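You operate a simulated robot arm through the tools that you are given. There is no shell and no other tool. Be economical: measure what you need, move in short steps, check, and stop when the job is done.

Carry out the task below with a simulated two-armed robot. There is one attempt and no reset: what you move stays moved.

JOB
Shut the computer down and put its disk back in the box.
Fine: EXIT first, then the power button; close the door and the drawer.

Only the result counts: the job must be done as asked and must still hold three seconds after the hand-in. Knocking over, shifting, dropping, spilling or breaking anything else fails it.

ROBOT AND FRAMES
Two 7-joint arms with two-finger parallel grippers on one trunk, on a base that drives. Base frame: it is fixed to the floor where the robot stands at the start and does not move with it; the origin is under the middle of the robot, x ahead of it, y to its left, z up. Units: m, rad, N and s.
The left shoulder is at the start at [0.02, 0.138, 1.255], the right one opposite. With the tool pointing down near the work surface each hand reaches from about 0.1 to 0.42 m from the robot's upright axis, wherever it stands, measured 20 degrees to its own side. Places, roughly: disk slot [0.7, 0, 1.2]; keyboard drawer [0.5, 0.1, 0.8]; window door [0.6, 0.1, 1.1]. Payload 1.57 kg a hand.
Tool frame (each hand has its own): the origin (TCP) lies between the finger pads and is the grasp point; the fingertips stand 0.03 m ahead of it; z points along the fingers, y is the line along which they close. The gripper opens to 0.08 m. The fingers are 0.017 m wide and 0.012 m thick; the gripper's body (0.04 by 0.082 m) begins 0.08 m behind the TCP.
Orientation is that of the tool frame in the base frame, as a unit quaternion [x, y, z, w]. With the fingers straight down and closing along the base's y, the tool's x points along the base's -x, its y along +y and its z along -z.

CONTROLS
- The arms move only by the tool play_rows. It takes "left_commands", "right_commands" or both (then of equal length, played together; a hand with none holds still); each is a list of rows, each a list of 7 numbers: the shift along the tool's x, y, z in m, then the turn, a rotation vector about the tool's x, y, z in degrees, then the opening, from 0 (shut) to 1 (fully open). In form: [[x, y, z, ax, ay, az, jaw], ...]. A call has 1 to 10 rows; each row shifts and turns the commanded pose from where the row before left it, along the tool's axes as they then stand. A row lasts 0.2 s, in which the tool goes at most 0.05 m and 0.15 rad; a call with a longer step from one row to the next is refused whole, and so is a gripper value outside its range. A pose out of reach is approached as far as the arm can. The call stops where the force on the tool passes 40 N (or 10 N more than at its start, if that is more) or the arm is blocked; 0.2 s more then pass. The fingers move at their own pace (about 0.045 m/s each) and stop on an object; they squeeze with about 43 N. The grip force told is the motor's: it shows also when the fingers shut on nothing. Time passes only in rows, and 0.2 s behind the last, so rows that do not move let the fingers close. The reply holds the time, the measured pose of the TCP, the force on the tool along the base axes, the opening and the grip force, in the units named above and with some noise, with the torque about the TCP (base axes, N m) and any sound that the robot's microphone picked up.
- Cameras (640 x 400 px; columns grow to the right, rows downward): "scene" is now at [0.1708, 0.0442, 1.132]; the picture's right is [0.52, -0.85, 0.00], its down [-0.54, -0.34, -0.77] and it looks along [0.65, 0.40, -0.64] (base axes); focal length 214 px, centre (320, 200). "left" rides on the left gripper at [0.072, 0.007, -0.122] in its tool frame; the picture's right is [-0.09, 1.00, 0.00], its down [-0.84, -0.08, -0.54] and it looks along [-0.54, -0.05, 0.84] (tool axes); focal length 238 px, centre (320, 200). "right" rides on the right gripper at [0.072, -0.007, -0.122] in its tool frame; the picture's right is [0.09, 1.00, 0.00], its down [-0.84, 0.08, -0.54] and it looks along [-0.54, 0.05, 0.84] (tool axes); focal length 238 px, centre (320, 200). There is no depth. A picture from a camera that has moved, and an enlarged one, comes with that camera's place and axes in the base frame and with its lens.
- capture(camera): a new picture of that camera. The clock stands still meanwhile.
- move_column(by): slides the trunk up (or, below 0, down) by that many m; the arms and the scene camera ride with it, the base frame stays. It gives what a move gives, with no picture.
- steer(legs): drives the robot by 1 to 6 legs, each [ahead, left, turn to the left] in m, m and rad, along the robot's own axes; the way and the turn of a leg run together, so that a leg with both is an arc; at most 1.5 m and 3.142 rad a leg. The arms and the cameras ride along, it lands a little off, and it stops where it bumps. It gives what a move gives.
- head_to(pan, tilt): turns the head with the scene camera to pan (to the left, within 1.047 rad either way) and tilt (down, from -0.506 to 1.204), counted from straight ahead of the robot. It gives what a move gives.
- close_up(camera, box): a new picture of the part [left, top, right, bottom] of that camera's present view, enlarged. The clock stands still meanwhile.
- hand_in(): hands the job in; it is judged then, once.

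Work in short steps. Places have to be worked out from the pictures, the camera data and where the tool is seen: move nearer, look again, correct. Check each grasp and each placing, and mend what went wrong. You have 120 turns and 88 pictures in all, those below and enlarged ones among them. Open the grippers and draw the arms clear of the work before you hand the job in, unless the task says otherwise; then end with one line.

The tools are called after "Request:" by a JSON object that holds its "op" and its "data". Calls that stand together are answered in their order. play_rows: Moves the arms, as the interface text tells. Its arguments: {"type":"object","properties":{"left_commands":{"type":"array","items":{"type":"array","items":{"type":"number"}}},"right_commands":{"type":"array","items":{"type":"array","items":{"type":"number"}}}},"required":[]} The other tools are called the same way: move_column (by) slides the trunk up or down; steer (legs) drives the base; head_to (pan, tilt) turns the head that bears the scene camera; capture (camera) takes a picture; close_up (camera, box) takes an enlarged picture of a part of a camera's view; hand_in () hands the job in.

At the start:

```text
clock: 0.0
left_tool_pos: [0.3308, 0.2895, 1.0945]
left_tcp_rot: [-0.013, 0.967, -0.006, -0.256]
left_wrist_force: [0.0, 0.4, 0.1]
left_moment: [0.03, 0.01, 0.01]
left_width: 0.0801
left_grip_force: 0.1
right_tool_pos: [0.3181, -0.051, 1.1118]
right_tcp_rot: [0.002, 0.951, 0.001, -0.31]
right_wrist_force: [0.4, 0.3, -0.2]
right_moment: [0.04, 0.04, 0.01]
right_width: 0.0798
right_grip_force: 0.1
trunk travel left (down, up): [-0.63, 0.61]
robot x, y, heading: [-0.0001, 0.0003, -0.007]
head pan, tilt: [0.552, 0.695]
```

scene: 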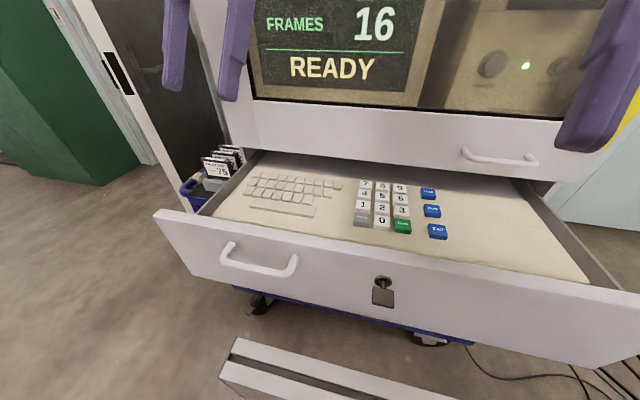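
right: 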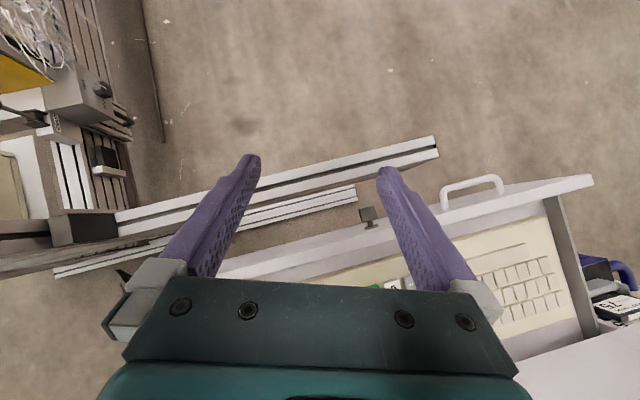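
left: 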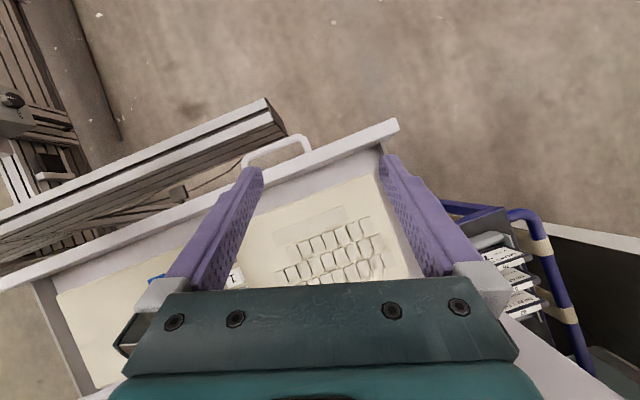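

The drawer with keyboard is open and the screen reads "FRAMES 16 READY". I look around first: straight ahead, slightly up.

Request:
{"op": "head_to", "data": {"pan": 0.0, "tilt": 0.1}}

Request:
{"op": "capture", "data": {"camera": "scene"}}

Request:
{"op": "head_to", "data": {"pan": 0.3, "tilt": 0.6}}

Request:
{"op": "capture", "data": {"camera": "scene"}}

```text
clock: 1.0
left_tool_pos: [0.3307, 0.2892, 1.0934]
left_tcp_rot: [-0.013, 0.966, -0.005, -0.258]
left_wrist_force: [0.5, 0.1, -0.3]
left_moment: [0.01, -0.01, 0.01]
left_width: 0.0801
left_grip_force: 0.1
right_tool_pos: [0.3191, -0.0493, 1.111]
right_tcp_rot: [0.002, 0.951, 0.001, -0.311]
right_wrist_force: [-0.4, -0.3, 0.1]
right_moment: [-0.01, -0.01, -0.01]
right_width: 0.0801
right_grip_force: 0.0
trunk travel left (down, up): [-0.63, 0.61]
robot x, y, heading: [0.0022, 0.0005, 0.001]
head pan, tilt: [0.0, 0.099]
```

```text
84 pictures are left
camera scene: at [0.1903, -0.0004, 1.1861], right [0.0, -1.0, 0.0], down [-0.1, 0.0, -0.99], along [0.99, 0.0, -0.1], focal length 214 px, centre (320, 200)
```

scene: 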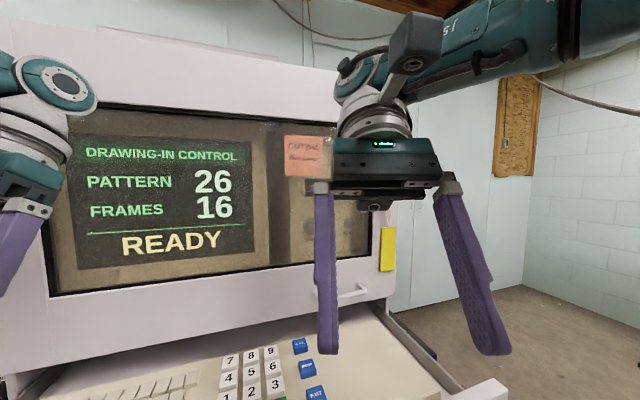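

```text
clock: 1.9
left_tool_pos: [0.3304, 0.2892, 1.0937]
left_tcp_rot: [-0.012, 0.966, -0.005, -0.258]
left_wrist_force: [-0.4, -0.2, 0.4]
left_moment: [-0.01, 0.0, 0.0]
left_width: 0.0802
left_grip_force: 0.1
right_tool_pos: [0.3183, -0.0507, 1.1116]
right_tcp_rot: [0.003, 0.95, 0.002, -0.311]
right_wrist_force: [0.6, 0.6, -0.7]
right_moment: [-0.02, 0.0, 0.02]
right_width: 0.0801
right_grip_force: 0.2
trunk travel left (down, up): [-0.63, 0.61]
robot x, y, heading: [-0.0019, -0.0014, 0.004]
head pan, tilt: [0.3, 0.6]
```

```text
83 pictures are left
camera scene: at [0.1827, 0.0256, 1.1401], right [0.3, -0.96, 0.0], down [-0.54, -0.17, -0.83], along [0.79, 0.24, -0.56], focal length 214 px, centre (320, 200)
```

scene: 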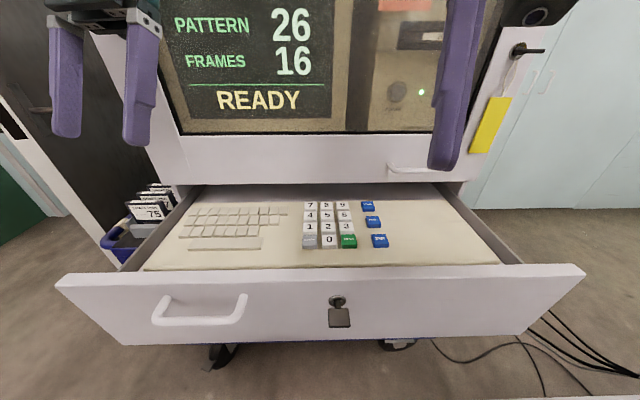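

The drive and power button are behind a window door with a handle at its lower right. I look closer at several parts.

Request:
{"op": "close_up", "data": {"camera": "scene", "box": [280, 180, 420, 267]}}

Request:
{"op": "close_up", "data": {"camera": "scene", "box": [340, 0, 580, 150]}}

Request:
{"op": "close_up", "data": {"camera": "scene", "box": [80, 160, 220, 247]}}

```text
4.57 times, centred on (350, 224) of scene
camera zoom: at [0.1827, 0.0256, 1.1401], right [0.3, -0.96, 0.0], down [-0.54, -0.17, -0.83], along [0.79, 0.24, -0.56], focal length 980 px, centre (183, 93)
```

zoom: 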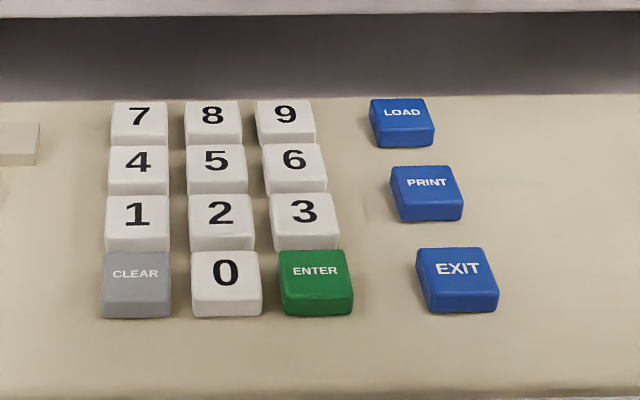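

```text
2.67 times, centred on (460, 75) of scene
camera zoom: at [0.1827, 0.0256, 1.1401], right [0.3, -0.96, 0.0], down [-0.54, -0.17, -0.83], along [0.79, 0.24, -0.56], focal length 572 px, centre (-53, 533)
```

zoom: 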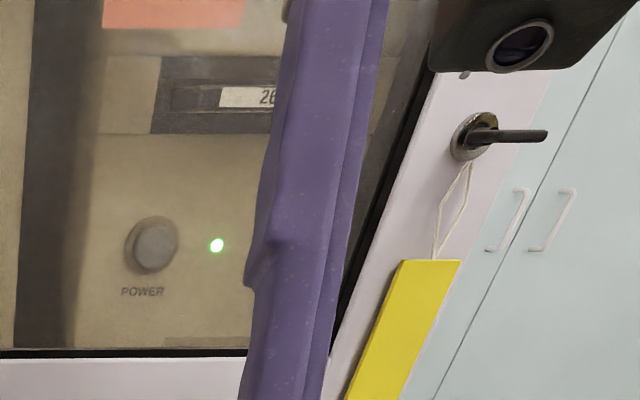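

```text
4.57 times, centred on (150, 204) of scene
camera zoom: at [0.1827, 0.0256, 1.1401], right [0.3, -0.96, 0.0], down [-0.54, -0.17, -0.83], along [0.79, 0.24, -0.56], focal length 980 px, centre (1097, 184)
```

zoom: 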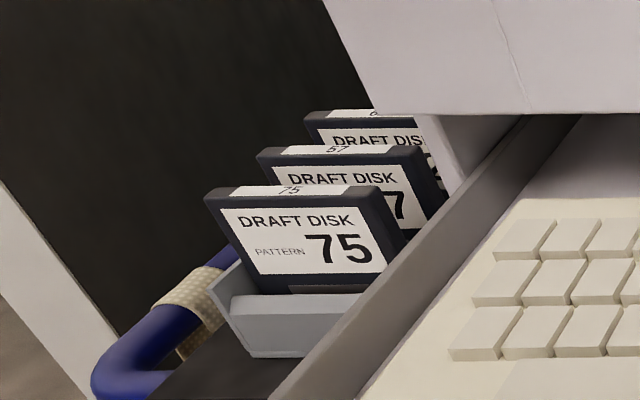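

EXIT is at about [0.494, 0.00, 0.85]; the cabinet is yawed about 0.32 rad. I look straight down in front of the robot to see the obstacles and then at the door from the left.

Request:
{"op": "head_to", "data": {"pan": 0.0, "tilt": 1.2}}

Request:
{"op": "capture", "data": {"camera": "scene"}}

Request:
{"op": "head_to", "data": {"pan": 0.6, "tilt": 0.1}}

Request:
{"op": "capture", "data": {"camera": "scene"}}

Request:
{"op": "close_up", "data": {"camera": "right", "box": [0, 100, 480, 300]}}

```text
clock: 2.9
left_tool_pos: [0.3289, 0.2888, 1.0938]
left_tcp_rot: [-0.013, 0.966, -0.006, -0.258]
left_wrist_force: [0.6, -0.2, 0.3]
left_moment: [0.02, -0.02, 0.01]
left_width: 0.0799
left_grip_force: 0.0
right_tool_pos: [0.3183, -0.0514, 1.1118]
right_tcp_rot: [0.002, 0.951, 0.002, -0.311]
right_wrist_force: [0.1, -0.4, 0.8]
right_moment: [0.0, 0.01, 0.0]
right_width: 0.0802
right_grip_force: 0.0
trunk travel left (down, up): [-0.63, 0.61]
robot x, y, heading: [-0.0003, -0.0026, 0.004]
head pan, tilt: [0.0, 1.201]
```

```text
79 pictures are left
camera scene: at [0.1542, -0.0005, 1.0955], right [0.0, -1.0, 0.0], down [-0.93, 0.0, -0.36], along [0.36, 0.0, -0.93], focal length 214 px, centre (320, 200)
```

scene: 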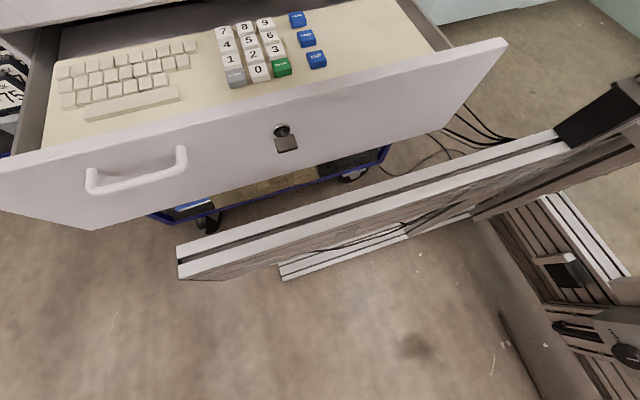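

```text
clock: 4.3
left_tool_pos: [0.3298, 0.2886, 1.0939]
left_tcp_rot: [-0.014, 0.966, -0.007, -0.258]
left_wrist_force: [-0.2, 0.3, 0.2]
left_moment: [-0.02, -0.01, 0.05]
left_width: 0.0798
left_grip_force: 0.0
right_tool_pos: [0.3184, -0.0505, 1.1102]
right_tcp_rot: [0.003, 0.951, 0.002, -0.311]
right_wrist_force: [-0.6, -0.2, 0.0]
right_moment: [0.01, 0.02, -0.01]
right_width: 0.0798
right_grip_force: 0.1
trunk travel left (down, up): [-0.63, 0.61]
robot x, y, heading: [0.0003, 0.0047, 0.0]
head pan, tilt: [0.6, 0.099]
```

```text
78 pictures are left
camera scene: at [0.1742, 0.0515, 1.1861], right [0.56, -0.83, 0.0], down [-0.08, -0.06, -0.99], along [0.82, 0.56, -0.1], focal length 214 px, centre (320, 200)
```

scene: 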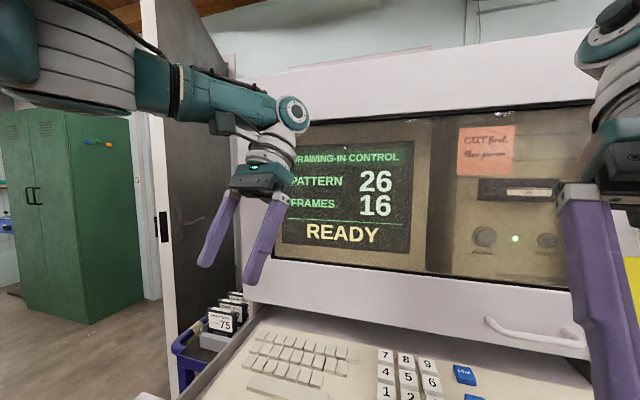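

```text
1.33 times, centred on (240, 200) of right
camera zoom: at [0.3329, -0.057, 1.251], right [-0.07, 1.0, 0.06], down [1.0, 0.07, -0.06], along [-0.06, 0.05, -1.0], focal length 318 px, centre (427, 200)
```

zoom: 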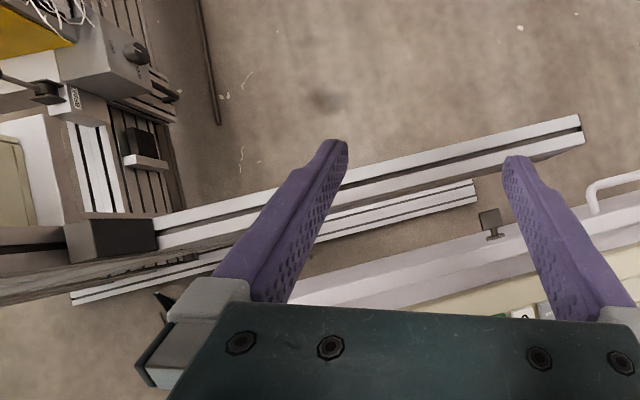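

A fixed beam at z≈0.87 lies between robot and drawer, so I stay put and reach over it. I tilt the closed right hand forward-down and bring it out above the keypad.

Request:
{"op": "play_rows", "data": {"right_commands": [[-0.0121, 0.006, -0.0088, 0, -8.25, 0, 0], [-0.0133, 0.006, -0.007, 0, -8.25, 0, 0], [-0.0141, 0.006, -0.005, 0, -8.25, 0, 0], [-0.0147, 0.006, -0.0029, 0, -8.25, 0, 0], [-0.015, 0.006, -0.0008, 0, -8.25, 0, 0], [-0.0149, 0.006, 0.0014, 0, -8.25, 0, 0], [-0.0146, 0.006, 0.0035, 0, -8.25, 0, 0], [-0.0139, 0.006, 0.0056, 0, -8.25, 0, 0], [0, 0, 0, 0, 0, 0, 0]]}}

Request:
{"op": "capture", "data": {"camera": "right"}}

Request:
{"op": "capture", "data": {"camera": "scene"}}

```text
clock: 6.5
left_tool_pos: [0.3293, 0.2893, 1.0925]
left_tcp_rot: [-0.013, 0.966, -0.006, -0.259]
left_wrist_force: [-0.1, 0.5, 0.6]
left_moment: [-0.01, 0.03, 0.01]
left_width: 0.0801
left_grip_force: 0.0
right_tool_pos: [0.4321, -0.009, 1.085]
right_tcp_rot: [0.01, 0.974, 0.0, 0.227]
right_wrist_force: [-0.1, -0.8, 0.4]
right_moment: [-0.01, -0.01, 0.02]
right_width: 0.0
right_grip_force: 21.4
trunk travel left (down, up): [-0.63, 0.61]
robot x, y, heading: [-0.0005, 0.0017, -0.001]
head pan, tilt: [0.6, 0.099]
stopped in row 9 (right hand): the arm was blocked; the commanded pose is now the measured one
```

```text
76 pictures are left
camera right: at [0.3138, -0.0134, 1.1605], right [-0.06, 1.0, -0.04], down [0.51, 0.06, 0.86], along [0.86, 0.04, -0.51], focal length 238 px, centre (320, 200)
```

right: 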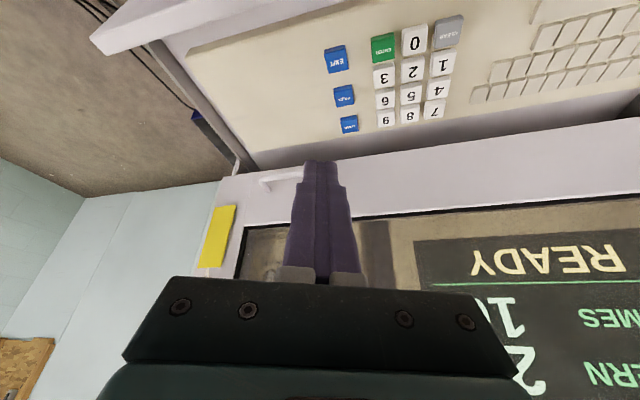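

```text
75 pictures are left
camera scene: at [0.1742, 0.0515, 1.1862], right [0.56, -0.83, 0.0], down [-0.08, -0.06, -1.0], along [0.82, 0.56, -0.1], focal length 214 px, centre (320, 200)
```

scene: 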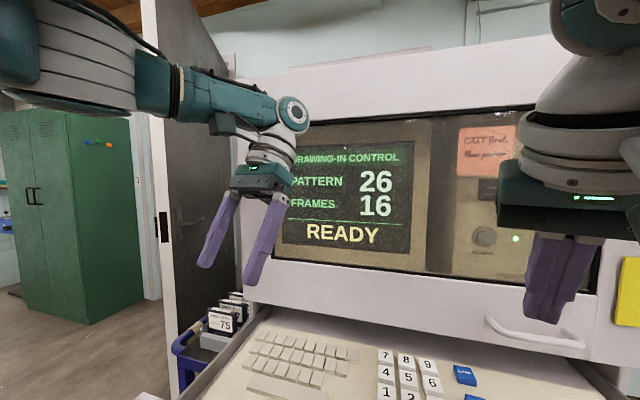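

The limit was a joint limit, but the pose is usable. EXIT reads again about (0.488, 0.004). I move the closed tip to hover ~5 cm above it.

Request:
{"op": "play_rows", "data": {"right_commands": [[0.0078, 0.0033, 0.0402, 0, 0, 0, 0], [0.0078, 0.0033, 0.0402, 0, 0, 0, 0], [0.0078, 0.0033, 0.0402, 0, 0, 0, 0], [0.0078, 0.0033, 0.0402, 0, 0, 0, 0], [0, 0, 0, 0, 0, 0, 0]]}}

Request:
{"op": "capture", "data": {"camera": "right"}}

Request:
{"op": "head_to", "data": {"pan": 0.2, "tilt": 0.6}}

Request:
{"op": "close_up", "data": {"camera": "scene", "box": [220, 100, 460, 250]}}

```text
clock: 7.7
left_tool_pos: [0.3315, 0.2883, 1.0934]
left_tcp_rot: [-0.012, 0.966, -0.006, -0.257]
left_wrist_force: [0.4, -0.1, 0.4]
left_moment: [0.01, -0.01, -0.04]
left_width: 0.08
left_grip_force: 0.0
right_tool_pos: [0.4764, 0.0028, 0.9263]
right_tcp_rot: [0.01, 0.974, 0.0, 0.228]
right_wrist_force: [-0.8, -0.1, -0.6]
right_moment: [-0.02, -0.01, -0.03]
right_width: 0.0001
right_grip_force: 21.4
trunk travel left (down, up): [-0.63, 0.61]
robot x, y, heading: [-0.0021, 0.003, 0.004]
head pan, tilt: [0.6, 0.099]
```

```text
74 pictures are left
camera right: at [0.3574, -0.0016, 1.0027], right [-0.06, 1.0, -0.04], down [0.51, 0.06, 0.86], along [0.86, 0.04, -0.51], focal length 238 px, centre (320, 200)
```

right: 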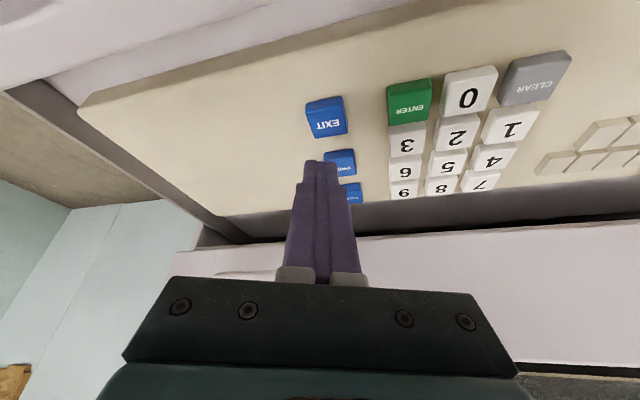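

```text
clock: 8.6
left_tool_pos: [0.3306, 0.2896, 1.0939]
left_tcp_rot: [-0.013, 0.966, -0.006, -0.258]
left_wrist_force: [0.4, -0.2, 0.9]
left_moment: [-0.03, 0.0, 0.0]
left_width: 0.0801
left_grip_force: 0.1
right_tool_pos: [0.4766, 0.0033, 0.9275]
right_tcp_rot: [0.01, 0.974, 0.0, 0.228]
right_wrist_force: [-0.2, -0.3, 0.5]
right_moment: [0.03, 0.0, 0.03]
right_width: 0.0
right_grip_force: 21.1
trunk travel left (down, up): [-0.63, 0.61]
robot x, y, heading: [-0.0012, 0.0029, 0.001]
head pan, tilt: [0.201, 0.6]
```

```text
2.67 times, centred on (340, 175) of scene
camera zoom: at [0.1849, 0.0172, 1.1401], right [0.2, -0.98, 0.0], down [-0.55, -0.11, -0.83], along [0.81, 0.17, -0.56], focal length 572 px, centre (267, 267)
```

zoom: 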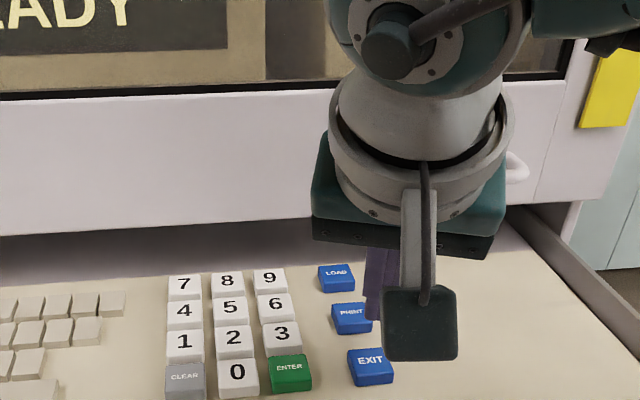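

The tip hovers past EXIT, over PRINT. I shift it back 2 cm toward the robot and re-look for a better triangulation.

Request:
{"op": "play_rows", "data": {"right_commands": [[0.0179, 0.003, -0.0088, 0, 0, 0, 0], [0, 0, 0, 0, 0, 0, 0]]}}

Request:
{"op": "close_up", "data": {"camera": "right", "box": [240, 60, 480, 210]}}

Request:
{"op": "close_up", "data": {"camera": "left", "box": [0, 150, 320, 400]}}

```text
clock: 9.2
left_tool_pos: [0.3316, 0.2896, 1.0934]
left_tcp_rot: [-0.013, 0.966, -0.006, -0.258]
left_wrist_force: [0.3, -0.7, 0.2]
left_moment: [-0.03, -0.04, -0.03]
left_width: 0.0802
left_grip_force: 0.1
right_tool_pos: [0.4568, 0.0044, 0.9271]
right_tcp_rot: [0.01, 0.974, 0.0, 0.228]
right_wrist_force: [-0.1, -0.5, 1.5]
right_moment: [-0.01, 0.02, -0.01]
right_width: 0.0
right_grip_force: 21.1
trunk travel left (down, up): [-0.63, 0.61]
robot x, y, heading: [-0.0005, 0.0019, -0.003]
head pan, tilt: [0.201, 0.6]
```

```text
2.67 times, centred on (360, 135) of right
camera zoom: at [0.3378, 0.001, 1.0028], right [-0.06, 1.0, -0.04], down [0.51, 0.06, 0.86], along [0.86, 0.04, -0.51], focal length 636 px, centre (213, 373)
```

zoom: 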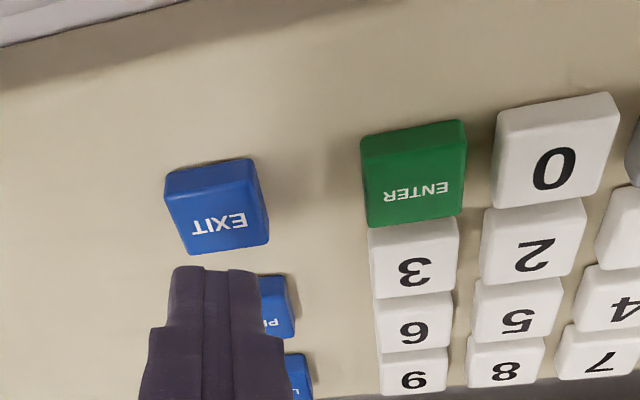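

```text
1.60 times, centred on (160, 275) of left
camera zoom: at [0.3284, 0.2969, 1.2343], right [0.05, 1.0, -0.05], down [1.0, -0.05, 0.05], along [0.05, -0.05, -1.0], focal length 381 px, centre (576, 80)
```

zoom: 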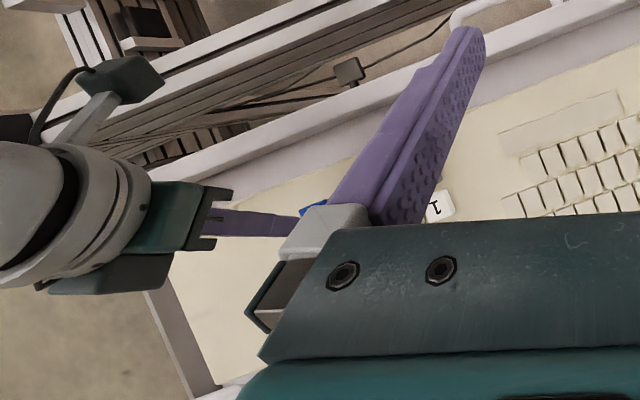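

Triangulation gives EXIT's top centre ≈ (0.477, 0.007, 0.863). I lower to just above it, then press down in small steps.

Request:
{"op": "play_rows", "data": {"right_commands": [[0.0039, 0.002, 0.026, 0, 0, 0, 0], [0.0018, 0, 0.0036, 0, 0, 0, 0], [0.0018, 0, 0.0036, 0, 0, 0, 0], [0.0018, 0, 0.0036, 0, 0, 0, 0], [0, 0, 0, 0, 0, 0, 0]]}}

Request:
{"op": "close_up", "data": {"camera": "right", "box": [240, 60, 480, 210]}}

```text
clock: 10.4
left_tool_pos: [0.3326, 0.2908, 1.0952]
left_tcp_rot: [-0.012, 0.966, -0.006, -0.258]
left_wrist_force: [-0.2, 0.5, -0.1]
left_moment: [-0.02, -0.04, 0.06]
left_width: 0.08
left_grip_force: 0.0
right_tool_pos: [0.4706, 0.0091, 0.8932]
right_tcp_rot: [0.01, 0.973, 0.001, 0.231]
right_wrist_force: [0.2, 0.9, 30.2]
right_moment: [0.02, -0.13, -0.1]
right_width: 0.0
right_grip_force: 21.3
trunk travel left (down, up): [-0.63, 0.61]
robot x, y, heading: [0.0041, 0.0014, -0.004]
head pan, tilt: [0.201, 0.6]
heard: click
```

```text
2.67 times, centred on (360, 135) of right
camera zoom: at [0.3499, 0.0051, 0.9688], right [-0.06, 1.0, -0.03], down [0.5, 0.06, 0.86], along [0.86, 0.04, -0.51], focal length 636 px, centre (213, 373)
```

zoom: 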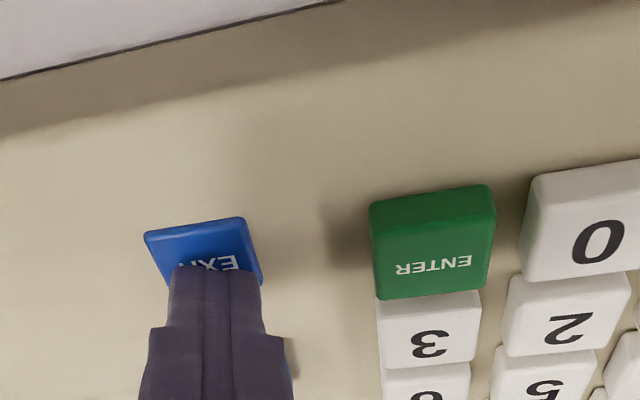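

A click was heard and the key is down. I lift straight up and look at the screen.

Request:
{"op": "play_rows", "data": {"right_commands": [[-0.009, 0, -0.018, 0, 0, 0, 0], [-0.018, 0, -0.036, 0, 0, 0, 0], [-0.018, 0, -0.036, 0, 0, 0, 0]]}}

Request:
{"op": "head_to", "data": {"pan": 0.5, "tilt": 0.0}}

Request:
{"op": "capture", "data": {"camera": "scene"}}

```text
clock: 11.2
left_tool_pos: [0.3301, 0.2898, 1.094]
left_tcp_rot: [-0.013, 0.966, -0.006, -0.257]
left_wrist_force: [0.1, 0.0, 0.3]
left_moment: [-0.01, 0.02, 0.01]
left_width: 0.0803
left_grip_force: 0.1
right_tool_pos: [0.4644, 0.0079, 0.9909]
right_tcp_rot: [0.01, 0.974, 0.0, 0.228]
right_wrist_force: [0.3, 0.6, -0.3]
right_moment: [0.0, 0.0, 0.02]
right_width: 0.0001
right_grip_force: 21.3
trunk travel left (down, up): [-0.63, 0.61]
robot x, y, heading: [-0.0001, -0.0001, -0.001]
head pan, tilt: [0.201, 0.6]
```

```text
clock: 12.2
left_tool_pos: [0.3302, 0.2899, 1.0944]
left_tcp_rot: [-0.013, 0.966, -0.006, -0.258]
left_wrist_force: [-0.8, -0.1, 0.6]
left_moment: [0.03, 0.0, 0.01]
left_width: 0.0801
left_grip_force: 0.1
right_tool_pos: [0.4656, 0.0087, 0.9909]
right_tcp_rot: [0.01, 0.973, 0.0, 0.229]
right_wrist_force: [-0.2, 0.4, 0.6]
right_moment: [0.03, 0.0, 0.0]
right_width: 0.0001
right_grip_force: 21.3
trunk travel left (down, up): [-0.63, 0.61]
robot x, y, heading: [0.0006, 0.0003, 0.003]
head pan, tilt: [0.499, 0.0]
```

```text
69 pictures are left
camera scene: at [0.1773, 0.0426, 1.1952], right [0.48, -0.88, 0.0], down [0.0, 0.0, -1.0], along [0.88, 0.48, 0.0], focal length 214 px, centre (320, 200)
```

scene: 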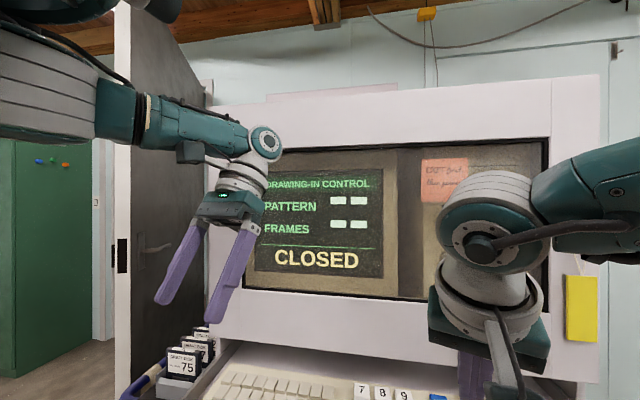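

The screen says CLOSED. I draw the right hand back and to the right to see the door, handle and lock.

Request:
{"op": "play_rows", "data": {"right_commands": [[0.012, -0.03, -0.03, 0, 0, 0, 0], [0.012, -0.03, -0.03, 0, 0, 0, 0], [0.012, -0.03, -0.03, 0, 0, 0, 0], [0.012, -0.03, -0.03, 0, 0, 0, 0], [0, -0.03, 0, 0, 0, 0, 0]]}}

Request:
{"op": "head_to", "data": {"pan": 0.3, "tilt": 0.15}}

Request:
{"op": "capture", "data": {"camera": "scene"}}

Request:
{"op": "capture", "data": {"camera": "right"}}

```text
clock: 13.4
left_tool_pos: [0.3311, 0.2898, 1.0942]
left_tcp_rot: [-0.012, 0.966, -0.005, -0.257]
left_wrist_force: [-0.7, -0.2, -0.2]
left_moment: [0.04, 0.0, -0.02]
left_width: 0.0798
left_grip_force: 0.0
right_tool_pos: [0.3642, -0.1405, 1.0758]
right_tcp_rot: [0.011, 0.973, -0.001, 0.229]
right_wrist_force: [0.6, 0.6, 0.1]
right_moment: [-0.03, 0.0, -0.02]
right_width: 0.0002
right_grip_force: 21.4
trunk travel left (down, up): [-0.63, 0.61]
robot x, y, heading: [0.0007, 0.0007, 0.002]
head pan, tilt: [0.499, 0.0]
```

```text
clock: 14.1
left_tool_pos: [0.3295, 0.2887, 1.0937]
left_tcp_rot: [-0.012, 0.966, -0.005, -0.258]
left_wrist_force: [0.5, 0.6, -0.5]
left_moment: [-0.01, -0.03, -0.02]
left_width: 0.0802
left_grip_force: 0.1
right_tool_pos: [0.3647, -0.1389, 1.0741]
right_tcp_rot: [0.011, 0.973, 0.0, 0.229]
right_wrist_force: [-0.4, 0.0, -1.0]
right_moment: [0.01, 0.0, -0.03]
right_width: 0.0001
right_grip_force: 21.2
trunk travel left (down, up): [-0.63, 0.61]
robot x, y, heading: [-0.0012, 0.0017, -0.001]
head pan, tilt: [0.3, 0.15]
```

```text
68 pictures are left
camera scene: at [0.1868, 0.027, 1.1816], right [0.3, -0.96, 0.0], down [-0.14, -0.04, -0.99], along [0.94, 0.29, -0.15], focal length 214 px, centre (320, 200)
```

scene: 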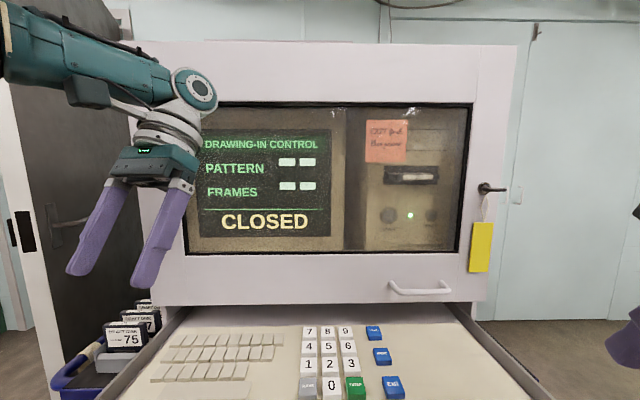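

```text
67 pictures are left
camera right: at [0.246, -0.1437, 1.1506], right [-0.06, 1.0, -0.04], down [0.51, 0.06, 0.86], along [0.86, 0.04, -0.51], focal length 238 px, centre (320, 200)
```

right: 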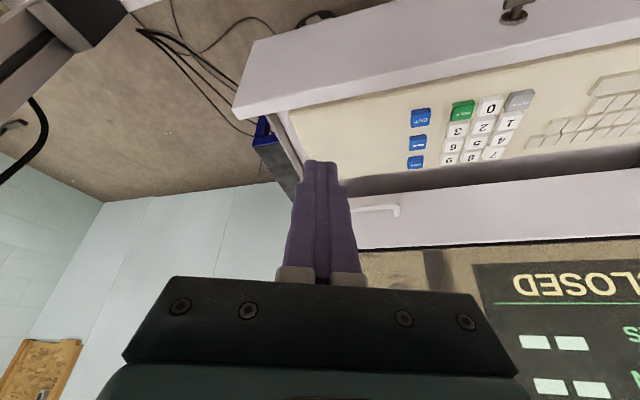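

I zoom into the lock, drive and handle area, and the top edge for hinges.

Request:
{"op": "close_up", "data": {"camera": "scene", "box": [350, 100, 530, 212]}}

Request:
{"op": "close_up", "data": {"camera": "scene", "box": [350, 200, 530, 312]}}

Request:
{"op": "close_up", "data": {"camera": "scene", "box": [120, 20, 540, 282]}}

```text
3.56 times, centred on (440, 156) of scene
camera zoom: at [0.1868, 0.027, 1.1816], right [0.3, -0.96, 0.0], down [-0.14, -0.04, -0.99], along [0.94, 0.29, -0.15], focal length 763 px, centre (-107, 356)
```

zoom: 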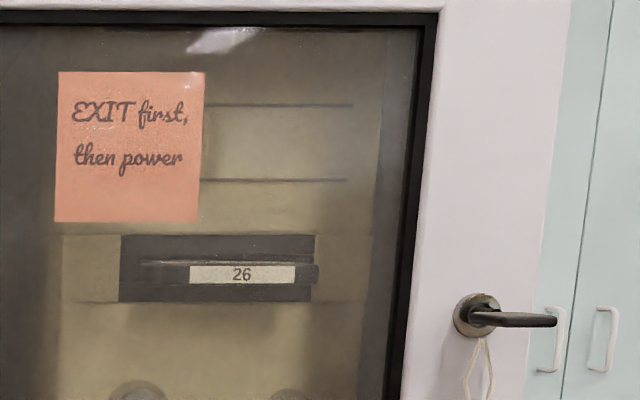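

```text
3.56 times, centred on (440, 256) of scene
camera zoom: at [0.1868, 0.027, 1.1816], right [0.3, -0.96, 0.0], down [-0.14, -0.04, -0.99], along [0.94, 0.29, -0.15], focal length 763 px, centre (-107, 1)
```

zoom: 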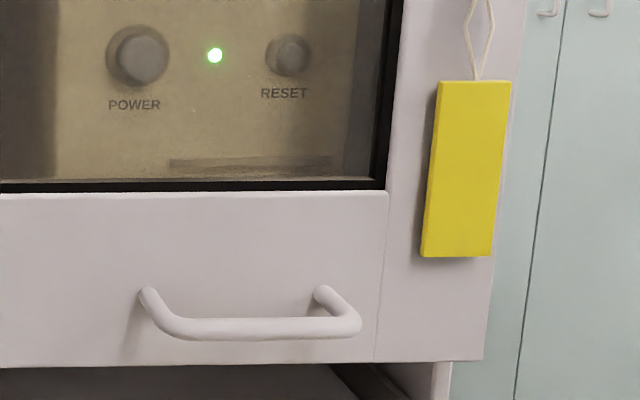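

```text
1.52 times, centred on (330, 151) of scene
camera zoom: at [0.1868, 0.027, 1.1816], right [0.3, -0.96, 0.0], down [-0.14, -0.04, -0.99], along [0.94, 0.29, -0.15], focal length 327 px, centre (305, 275)
```

zoom: 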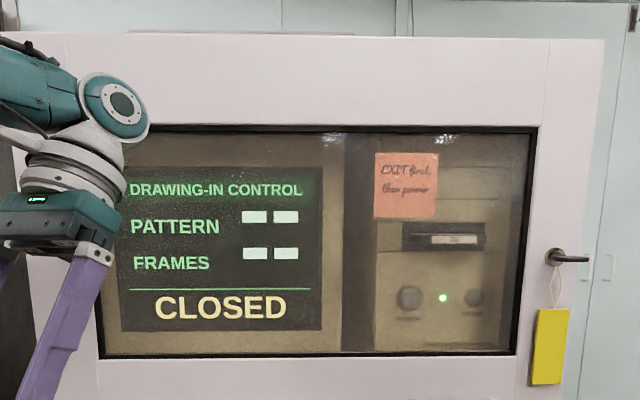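

The lever with the tag on the right stile and the white pull at ≈(0.575,-0.04,0.965) suggest a left-hinged door. I turn the right hand to face the door with fingers closing vertically, first part.

Request:
{"op": "play_rows", "data": {"right_commands": [[-0.03, 0.0133, 0.0147, 0, 0, 0, 0], [-0.03, 0.0133, 0.0147, 0, 0, 0, 0], [-0.03, 0.0133, 0.0147, 0, 0, 0, 0], [0, 0, 0, -5.03, -2.94, 5.76, 0.5], [0, 0, 0, -5.03, -2.94, 5.76, 0.5], [0, 0, 0, -5.03, -2.94, 5.76, 0.5], [0, 0, 0, -5.03, -2.94, 5.76, 0.5], [0, 0, 0, -5.03, -2.94, 5.76, 0.5], [0, 0, 0, -5.03, -2.94, 5.76, 0.5]]}}

```text
clock: 16.1
left_tool_pos: [0.3303, 0.2904, 1.0944]
left_tcp_rot: [-0.013, 0.966, -0.006, -0.258]
left_wrist_force: [0.0, 0.5, 0.4]
left_moment: [-0.01, -0.01, 0.04]
left_width: 0.0801
left_grip_force: 0.1
right_tool_pos: [0.466, -0.1019, 1.0777]
right_tcp_rot: [0.236, 0.848, 0.315, 0.355]
right_wrist_force: [-0.4, 0.0, -0.2]
right_moment: [0.0, 0.0, -0.03]
right_width: 0.04
right_grip_force: 0.0
trunk travel left (down, up): [-0.63, 0.61]
robot x, y, heading: [-0.0003, 0.0009, -0.002]
head pan, tilt: [0.3, 0.15]
```

Half turned without trouble; I go on with the rest of the rotation.

Request:
{"op": "play_rows", "data": {"right_commands": [[0, 0, 0, -5.03, -2.94, 5.76, 0.8], [0, 0, 0, -5.03, -2.94, 5.76, 0.8], [0, 0, 0, -5.03, -2.94, 5.76, 0.8], [0, 0, 0, -5.03, -2.94, 5.76, 0.8], [0, 0, 0, -5.03, -2.94, 5.76, 0.8], [0, 0, 0, -5.03, -2.94, 5.76, 0.8]]}}

Request:
{"op": "capture", "data": {"camera": "right"}}

Request:
{"op": "capture", "data": {"camera": "scene"}}

```text
clock: 17.5
left_tool_pos: [0.33, 0.2896, 1.093]
left_tcp_rot: [-0.012, 0.966, -0.005, -0.258]
left_wrist_force: [0.4, -0.2, -0.1]
left_moment: [0.02, 0.0, -0.01]
left_width: 0.08
left_grip_force: 0.0
right_tool_pos: [0.4653, -0.1018, 1.0775]
right_tcp_rot: [0.419, 0.569, 0.57, 0.419]
right_wrist_force: [-0.8, 0.5, 0.2]
right_moment: [0.01, -0.03, -0.05]
right_width: 0.064
right_grip_force: 0.1
trunk travel left (down, up): [-0.63, 0.61]
robot x, y, heading: [0.0017, -0.0012, 0.001]
head pan, tilt: [0.3, 0.15]
```

```text
63 pictures are left
camera right: at [0.3281, -0.0693, 1.0688], right [-0.03, 0.09, 1.0], down [-0.27, -0.96, 0.07], along [0.96, -0.26, 0.05], focal length 238 px, centre (320, 200)
```

right: 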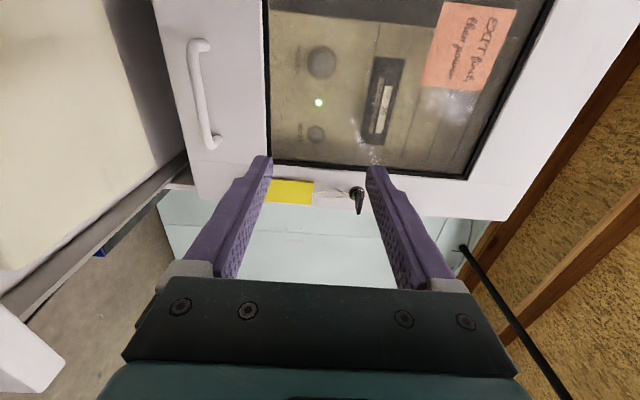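

```text
62 pictures are left
camera scene: at [0.1868, 0.027, 1.1815], right [0.3, -0.96, 0.0], down [-0.14, -0.04, -0.99], along [0.94, 0.29, -0.15], focal length 214 px, centre (320, 200)
```

scene: 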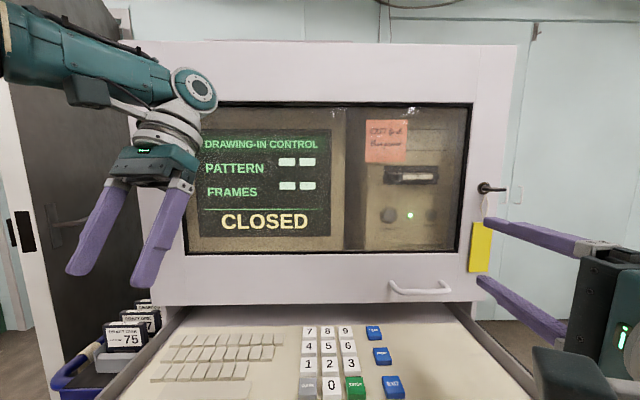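

Orientation is right, and the pull is confirmed at ≈(0.577,-0.044,0.965). I go to a pre-grasp 6 cm in front of it.

Request:
{"op": "play_rows", "data": {"right_commands": [[0.007, -0.0375, 0.018, 0, 0, 0, 0.8], [0.007, -0.0375, 0.018, 0, 0, 0, 0.8], [0.007, -0.0375, 0.018, 0, 0, 0, 0.8], [0, 0, 0, 0, 0, 0, 0.8]]}}

Request:
{"op": "capture", "data": {"camera": "right"}}

```text
clock: 18.5
left_tool_pos: [0.3303, 0.2889, 1.0932]
left_tcp_rot: [-0.012, 0.966, -0.006, -0.257]
left_wrist_force: [0.3, 0.7, -0.8]
left_moment: [0.0, 0.0, 0.01]
left_width: 0.0798
left_grip_force: 0.1
right_tool_pos: [0.5128, -0.0632, 0.9669]
right_tcp_rot: [0.417, 0.569, 0.572, 0.418]
right_wrist_force: [-0.7, 0.7, -0.3]
right_moment: [0.01, 0.0, 0.0]
right_width: 0.0639
right_grip_force: 0.2
trunk travel left (down, up): [-0.63, 0.61]
robot x, y, heading: [-0.0008, 0.0012, 0.002]
head pan, tilt: [0.3, 0.15]
```

```text
61 pictures are left
camera right: at [0.3756, -0.031, 0.9587], right [-0.03, 0.09, 1.0], down [-0.27, -0.96, 0.07], along [0.96, -0.26, 0.05], focal length 238 px, centre (320, 200)
```

right: 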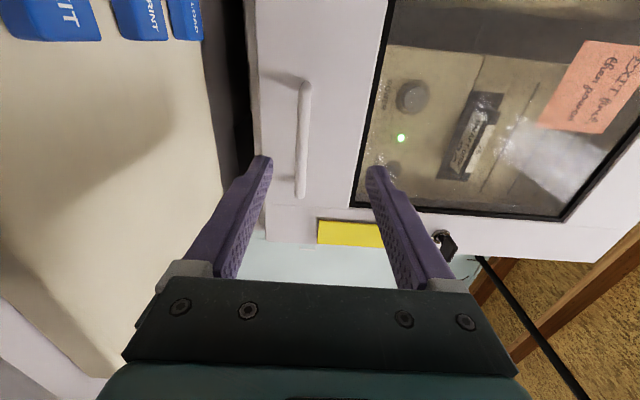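

The bar lies between the fingers, slightly low. I advance 5.2 cm and close on it.

Request:
{"op": "play_rows", "data": {"right_commands": [[0.003, -0.006, 0.026, 0, 0, 0, 0.8], [0.003, -0.005, 0.026, 0, 0, 0, 0.8], [0, 0, 0, 0, 0, 0, 0.4], [0, 0, 0, 0, 0, 0, 0.0], [0, 0, 0, 0, 0, 0, 0.0], [0, 0, 0, 0, 0, 0, 0.0]]}}

Request:
{"op": "capture", "data": {"camera": "right"}}

```text
clock: 19.9
left_tool_pos: [0.3287, 0.2896, 1.0933]
left_tcp_rot: [-0.012, 0.966, -0.005, -0.258]
left_wrist_force: [-0.3, -0.2, 0.3]
left_moment: [0.02, 0.03, 0.0]
left_width: 0.0799
left_grip_force: 0.1
right_tool_pos: [0.5591, -0.0444, 0.9539]
right_tcp_rot: [0.419, 0.569, 0.57, 0.419]
right_wrist_force: [-4.0, -2.1, -3.1]
right_moment: [-0.03, 0.04, 0.05]
right_width: 0.0
right_grip_force: 12.5
trunk travel left (down, up): [-0.63, 0.61]
robot x, y, heading: [0.0009, -0.0008, 0.001]
head pan, tilt: [0.3, 0.15]
```

```text
60 pictures are left
camera right: at [0.4213, -0.0122, 0.9461], right [-0.03, 0.09, 1.0], down [-0.27, -0.96, 0.08], along [0.96, -0.26, 0.05], focal length 238 px, centre (320, 200)
```

right: 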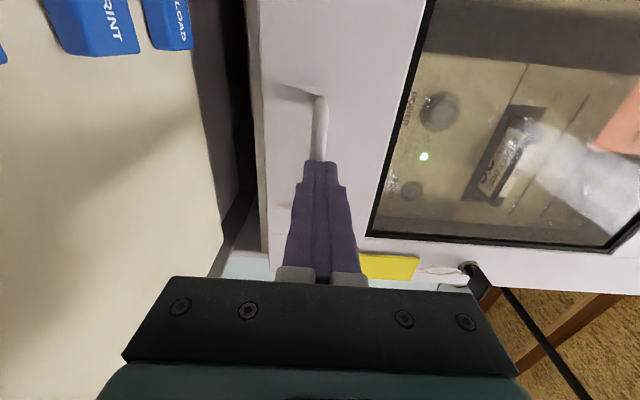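

The fingers shut just short of the bar. I back off slightly, reopen, advance further (2.5 cm deeper) watching the force, and close.

Request:
{"op": "play_rows", "data": {"right_commands": [[0, 0, -0.015, 0, 0, 0, 0.6], [0, 0, 0, 0, 0, 0, 0.6], [0, 0, 0, 0, 0, 0, 0.6], [0, 0, 0.015, 0, 0, 0, 0.6], [0, 0, 0.015, 0, 0, 0, 0.6], [0, 0, 0.01, 0, 0, 0, 0.6]]}}

Request:
{"op": "capture", "data": {"camera": "right"}}

```text
clock: 21.3
left_tool_pos: [0.3297, 0.2904, 1.0938]
left_tcp_rot: [-0.012, 0.966, -0.006, -0.258]
left_wrist_force: [0.1, -0.2, -0.7]
left_moment: [0.0, -0.06, 0.0]
left_width: 0.0802
left_grip_force: 0.0
right_tool_pos: [0.5606, -0.0441, 0.9543]
right_tcp_rot: [0.418, 0.57, 0.571, 0.418]
right_wrist_force: [-0.5, 0.1, 0.5]
right_moment: [0.03, -0.02, 0.0]
right_width: 0.048
right_grip_force: 0.1
right hand out of reach, approached as far as the arm can: row 5, 6
trunk travel left (down, up): [-0.63, 0.61]
robot x, y, heading: [0.0034, -0.0011, 0.001]
head pan, tilt: [0.3, 0.15]
```

```text
59 pictures are left
camera right: at [0.4224, -0.0121, 0.9465], right [-0.03, 0.09, 1.0], down [-0.27, -0.96, 0.08], along [0.96, -0.26, 0.05], focal length 238 px, centre (320, 200)
```

right: 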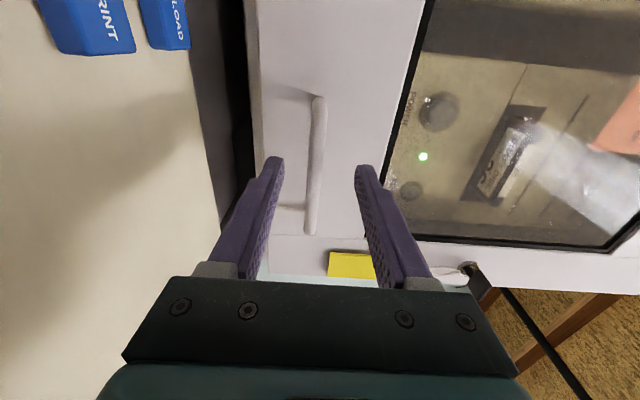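

The arm is at its reach limit. The column clearly stands well behind the beam, so I drive ahead 3.5 cm, which carries the open fingers over the bar.

Request:
{"op": "steer", "data": {"legs": [[0.035, 0, 0]]}}

Request:
{"op": "capture", "data": {"camera": "right"}}

```text
clock: 22.2
left_tool_pos: [0.3662, 0.289, 1.0943]
left_tcp_rot: [-0.012, 0.966, -0.006, -0.259]
left_wrist_force: [0.2, 0.6, -0.1]
left_moment: [-0.03, 0.0, -0.03]
left_width: 0.0804
left_grip_force: 0.1
right_tool_pos: [0.5951, -0.0435, 0.955]
right_tcp_rot: [0.418, 0.569, 0.571, 0.419]
right_wrist_force: [-1.0, 0.2, -0.2]
right_moment: [0.02, 0.03, 0.0]
right_width: 0.048
right_grip_force: 0.0
trunk travel left (down, up): [-0.63, 0.61]
robot x, y, heading: [0.0373, -0.0008, 0.004]
head pan, tilt: [0.3, 0.15]
```

```text
58 pictures are left
camera right: at [0.458, -0.0124, 0.9464], right [-0.03, 0.09, 1.0], down [-0.27, -0.96, 0.08], along [0.96, -0.26, 0.05], focal length 238 px, centre (320, 200)
```

right: 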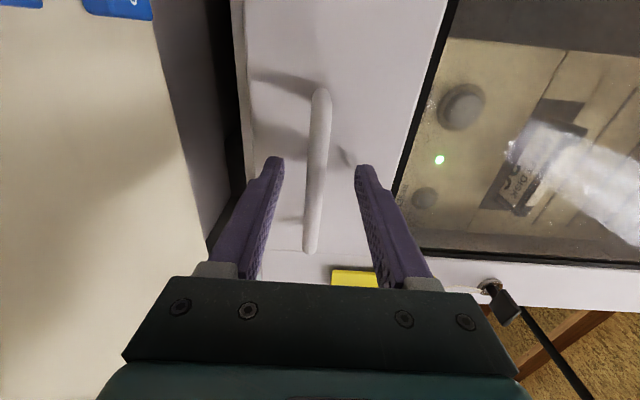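

The bar is between the fingers now; I close and read the width.

Request:
{"op": "play_rows", "data": {"right_commands": [[0, 0, 0, 0, 0, 0, 0.3], [0, 0, 0, 0, 0, 0, 0.0], [0, 0, 0, 0, 0, 0, 0.0], [0, 0, 0, 0, 0, 0, 0.0]]}}

Request:
{"op": "capture", "data": {"camera": "right"}}

```text
clock: 23.2
left_tool_pos: [0.3655, 0.2891, 1.0932]
left_tcp_rot: [-0.012, 0.966, -0.005, -0.259]
left_wrist_force: [0.1, 0.7, -0.6]
left_moment: [0.0, -0.01, -0.03]
left_width: 0.0799
left_grip_force: 0.0
right_tool_pos: [0.5939, -0.0451, 0.95]
right_tcp_rot: [0.421, 0.57, 0.569, 0.418]
right_wrist_force: [2.8, 1.3, -14.9]
right_moment: [-0.13, 0.02, -0.43]
right_width: 0.0107
right_grip_force: 28.5
trunk travel left (down, up): [-0.63, 0.61]
robot x, y, heading: [0.0331, 0.0048, 0.003]
head pan, tilt: [0.3, 0.15]
```

```text
57 pictures are left
camera right: at [0.456, -0.0128, 0.944], right [-0.02, 0.09, 1.0], down [-0.27, -0.96, 0.08], along [0.96, -0.26, 0.04], focal length 238 px, centre (320, 200)
```

right: 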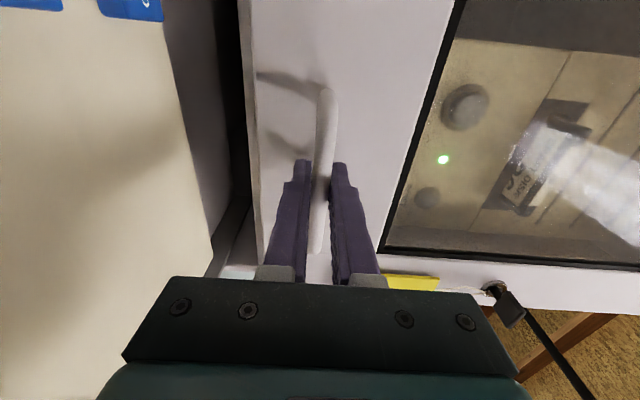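

The bar is gripped (10.7 mm). I relieve the vertical load and pull straight back gently to test the latch.

Request:
{"op": "play_rows", "data": {"right_commands": [[0, -0.004, 0, 0, 0, 0, 0], [0, 0, -0.006, 0, 0, 0, 0], [0, 0, -0.006, 0, 0, 0, 0], [0, 0, -0.006, 0, 0, 0, 0], [0, 0, -0.006, 0, 0, 0, 0]]}}

Request:
{"op": "capture", "data": {"camera": "scene"}}

```text
clock: 24.4
left_tool_pos: [0.3634, 0.2898, 1.0933]
left_tcp_rot: [-0.013, 0.965, -0.005, -0.26]
left_wrist_force: [0.3, -0.4, -0.3]
left_moment: [0.03, 0.01, -0.01]
left_width: 0.0799
left_grip_force: 0.1
right_tool_pos: [0.57, -0.0507, 0.9522]
right_tcp_rot: [0.421, 0.572, 0.569, 0.416]
right_wrist_force: [0.2, 4.5, -22.0]
right_moment: [-0.05, 0.0, -0.62]
right_width: 0.0107
right_grip_force: 28.6
right hand out of reach, approached as far as the arm can: row 1
trunk travel left (down, up): [-0.63, 0.61]
robot x, y, heading: [0.0324, 0.0016, 0.005]
head pan, tilt: [0.3, 0.15]
```

```text
56 pictures are left
camera scene: at [0.2207, 0.0277, 1.1811], right [0.3, -0.96, 0.0], down [-0.15, -0.04, -0.99], along [0.94, 0.29, -0.15], focal length 214 px, centre (320, 200)
```

scene: 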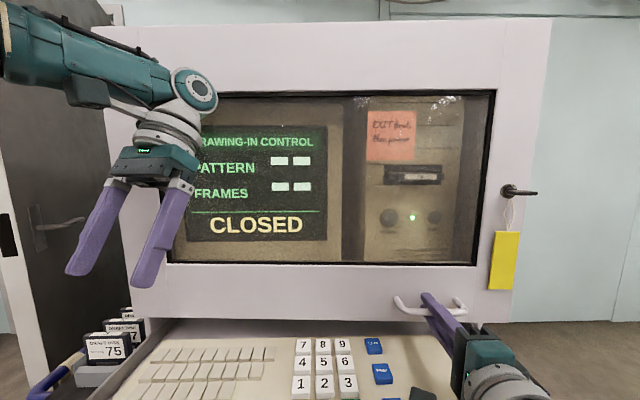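

The door comes with the hand. I pull a few centimetres more, lowering slightly to relieve the vertical load, then compare pictures to find the hinge side.

Request:
{"op": "play_rows", "data": {"right_commands": [[0, -0.004, -0.01, 0, 0, 0, 0], [0, -0.003, -0.01, 0, 0, 0, 0], [0, 0, -0.012, 0, 0, 0, 0], [0, 0, -0.012, 0, 0, 0, 0], [0, 0, 0, 0, 0, 0, 0]]}}

Request:
{"op": "capture", "data": {"camera": "scene"}}

```text
clock: 25.6
left_tool_pos: [0.3635, 0.2917, 1.0935]
left_tcp_rot: [-0.012, 0.966, -0.004, -0.259]
left_wrist_force: [0.4, -0.3, 0.7]
left_moment: [0.03, 0.0, 0.0]
left_width: 0.0798
left_grip_force: 0.1
right_tool_pos: [0.5294, -0.0603, 0.9508]
right_tcp_rot: [0.417, 0.566, 0.575, 0.419]
right_wrist_force: [14.1, 24.1, 18.0]
right_moment: [-0.31, -0.07, 0.12]
right_width: 0.0105
right_grip_force: 28.5
trunk travel left (down, up): [-0.63, 0.61]
robot x, y, heading: [0.0342, 0.0014, 0.003]
head pan, tilt: [0.3, 0.15]
```

```text
55 pictures are left
camera scene: at [0.2202, 0.029, 1.1815], right [0.3, -0.95, 0.0], down [-0.14, -0.04, -0.99], along [0.94, 0.29, -0.15], focal length 214 px, centre (320, 200)
```

scene: 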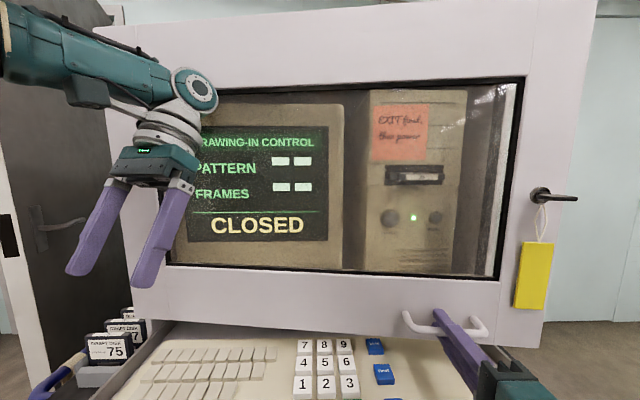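

The door is left-hinged (hinge ≈(0.456,0.497)) and unlatched. It will sweep through the left arm's space, so I retract the left hand first while the right holds.

Request:
{"op": "play_rows", "data": {"left_commands": [[0.0325, -0.008, 0.019, 0, 0, 0, 0], [0.0325, -0.008, 0.019, 0, 0, 0, 0], [0.0325, -0.008, 0.019, 0, 0, 0, 0], [0.0325, -0.008, 0.019, 0, 0, 0, 0]], "right_commands": [[0.004, 0.002, 0, 0, 0, 0, 0], [0.002, 0, 0, 0, 0, 0, 0], [0, 0, 0, 0, 0, 0, 0], [0, 0, 0, 0, 0, 0, 0]]}}

```text
clock: 26.6
left_tool_pos: [0.2174, 0.2537, 1.094]
left_tcp_rot: [-0.013, 0.966, -0.005, -0.257]
left_wrist_force: [-0.1, -0.1, 0.4]
left_moment: [0.01, -0.02, 0.02]
left_width: 0.0
left_grip_force: 4.4
right_tool_pos: [0.5317, -0.0596, 0.9507]
right_tcp_rot: [0.418, 0.567, 0.572, 0.421]
right_wrist_force: [0.7, 3.5, 18.9]
right_moment: [-0.01, -0.08, -0.61]
right_width: 0.0103
right_grip_force: 28.2
trunk travel left (down, up): [-0.63, 0.61]
robot x, y, heading: [0.0356, -0.0024, 0.001]
head pan, tilt: [0.3, 0.15]
```

Now I pull the handle along its arc (3° per row, hand yawing with the door).

Request:
{"op": "play_rows", "data": {"right_commands": [[0.0056, 0.002, -0.0289, 0, -3, 0, 0], [0.0056, 0, -0.0289, 0, -3, 0, 0], [0.0056, 0, -0.0289, 0, -3, 0, 0], [0.0056, 0, -0.0289, 0, -3, 0, 0], [0, 0, 0, 0, 0, 0, 0]]}}

Request:
{"op": "capture", "data": {"camera": "scene"}}

```text
clock: 27.8
left_tool_pos: [0.2165, 0.2538, 1.0937]
left_tcp_rot: [-0.012, 0.966, -0.006, -0.258]
left_wrist_force: [0.3, 0.2, -0.1]
left_moment: [0.01, 0.02, -0.01]
left_width: 0.0002
left_grip_force: 21.5
right_tool_pos: [0.4093, -0.0631, 0.9517]
right_tcp_rot: [0.476, 0.524, 0.523, 0.475]
right_wrist_force: [0.0, -1.2, 3.3]
right_moment: [-0.02, -0.03, 0.29]
right_width: 0.0108
right_grip_force: 28.6
trunk travel left (down, up): [-0.63, 0.61]
robot x, y, heading: [0.0329, 0.0019, -0.001]
head pan, tilt: [0.3, 0.15]
```

```text
54 pictures are left
camera scene: at [0.2225, 0.0265, 1.1815], right [0.3, -0.96, 0.0], down [-0.14, -0.04, -0.99], along [0.94, 0.29, -0.15], focal length 214 px, centre (320, 200)
```

scene: 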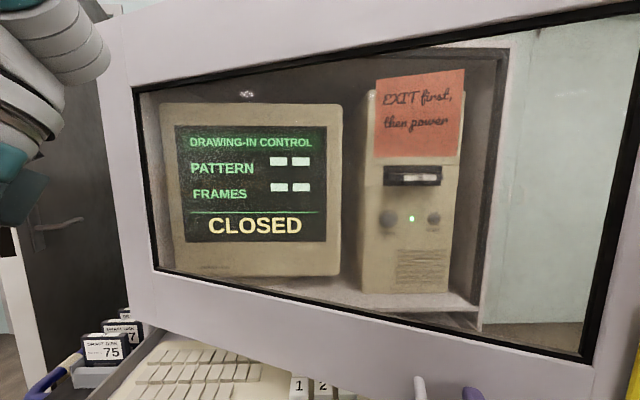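

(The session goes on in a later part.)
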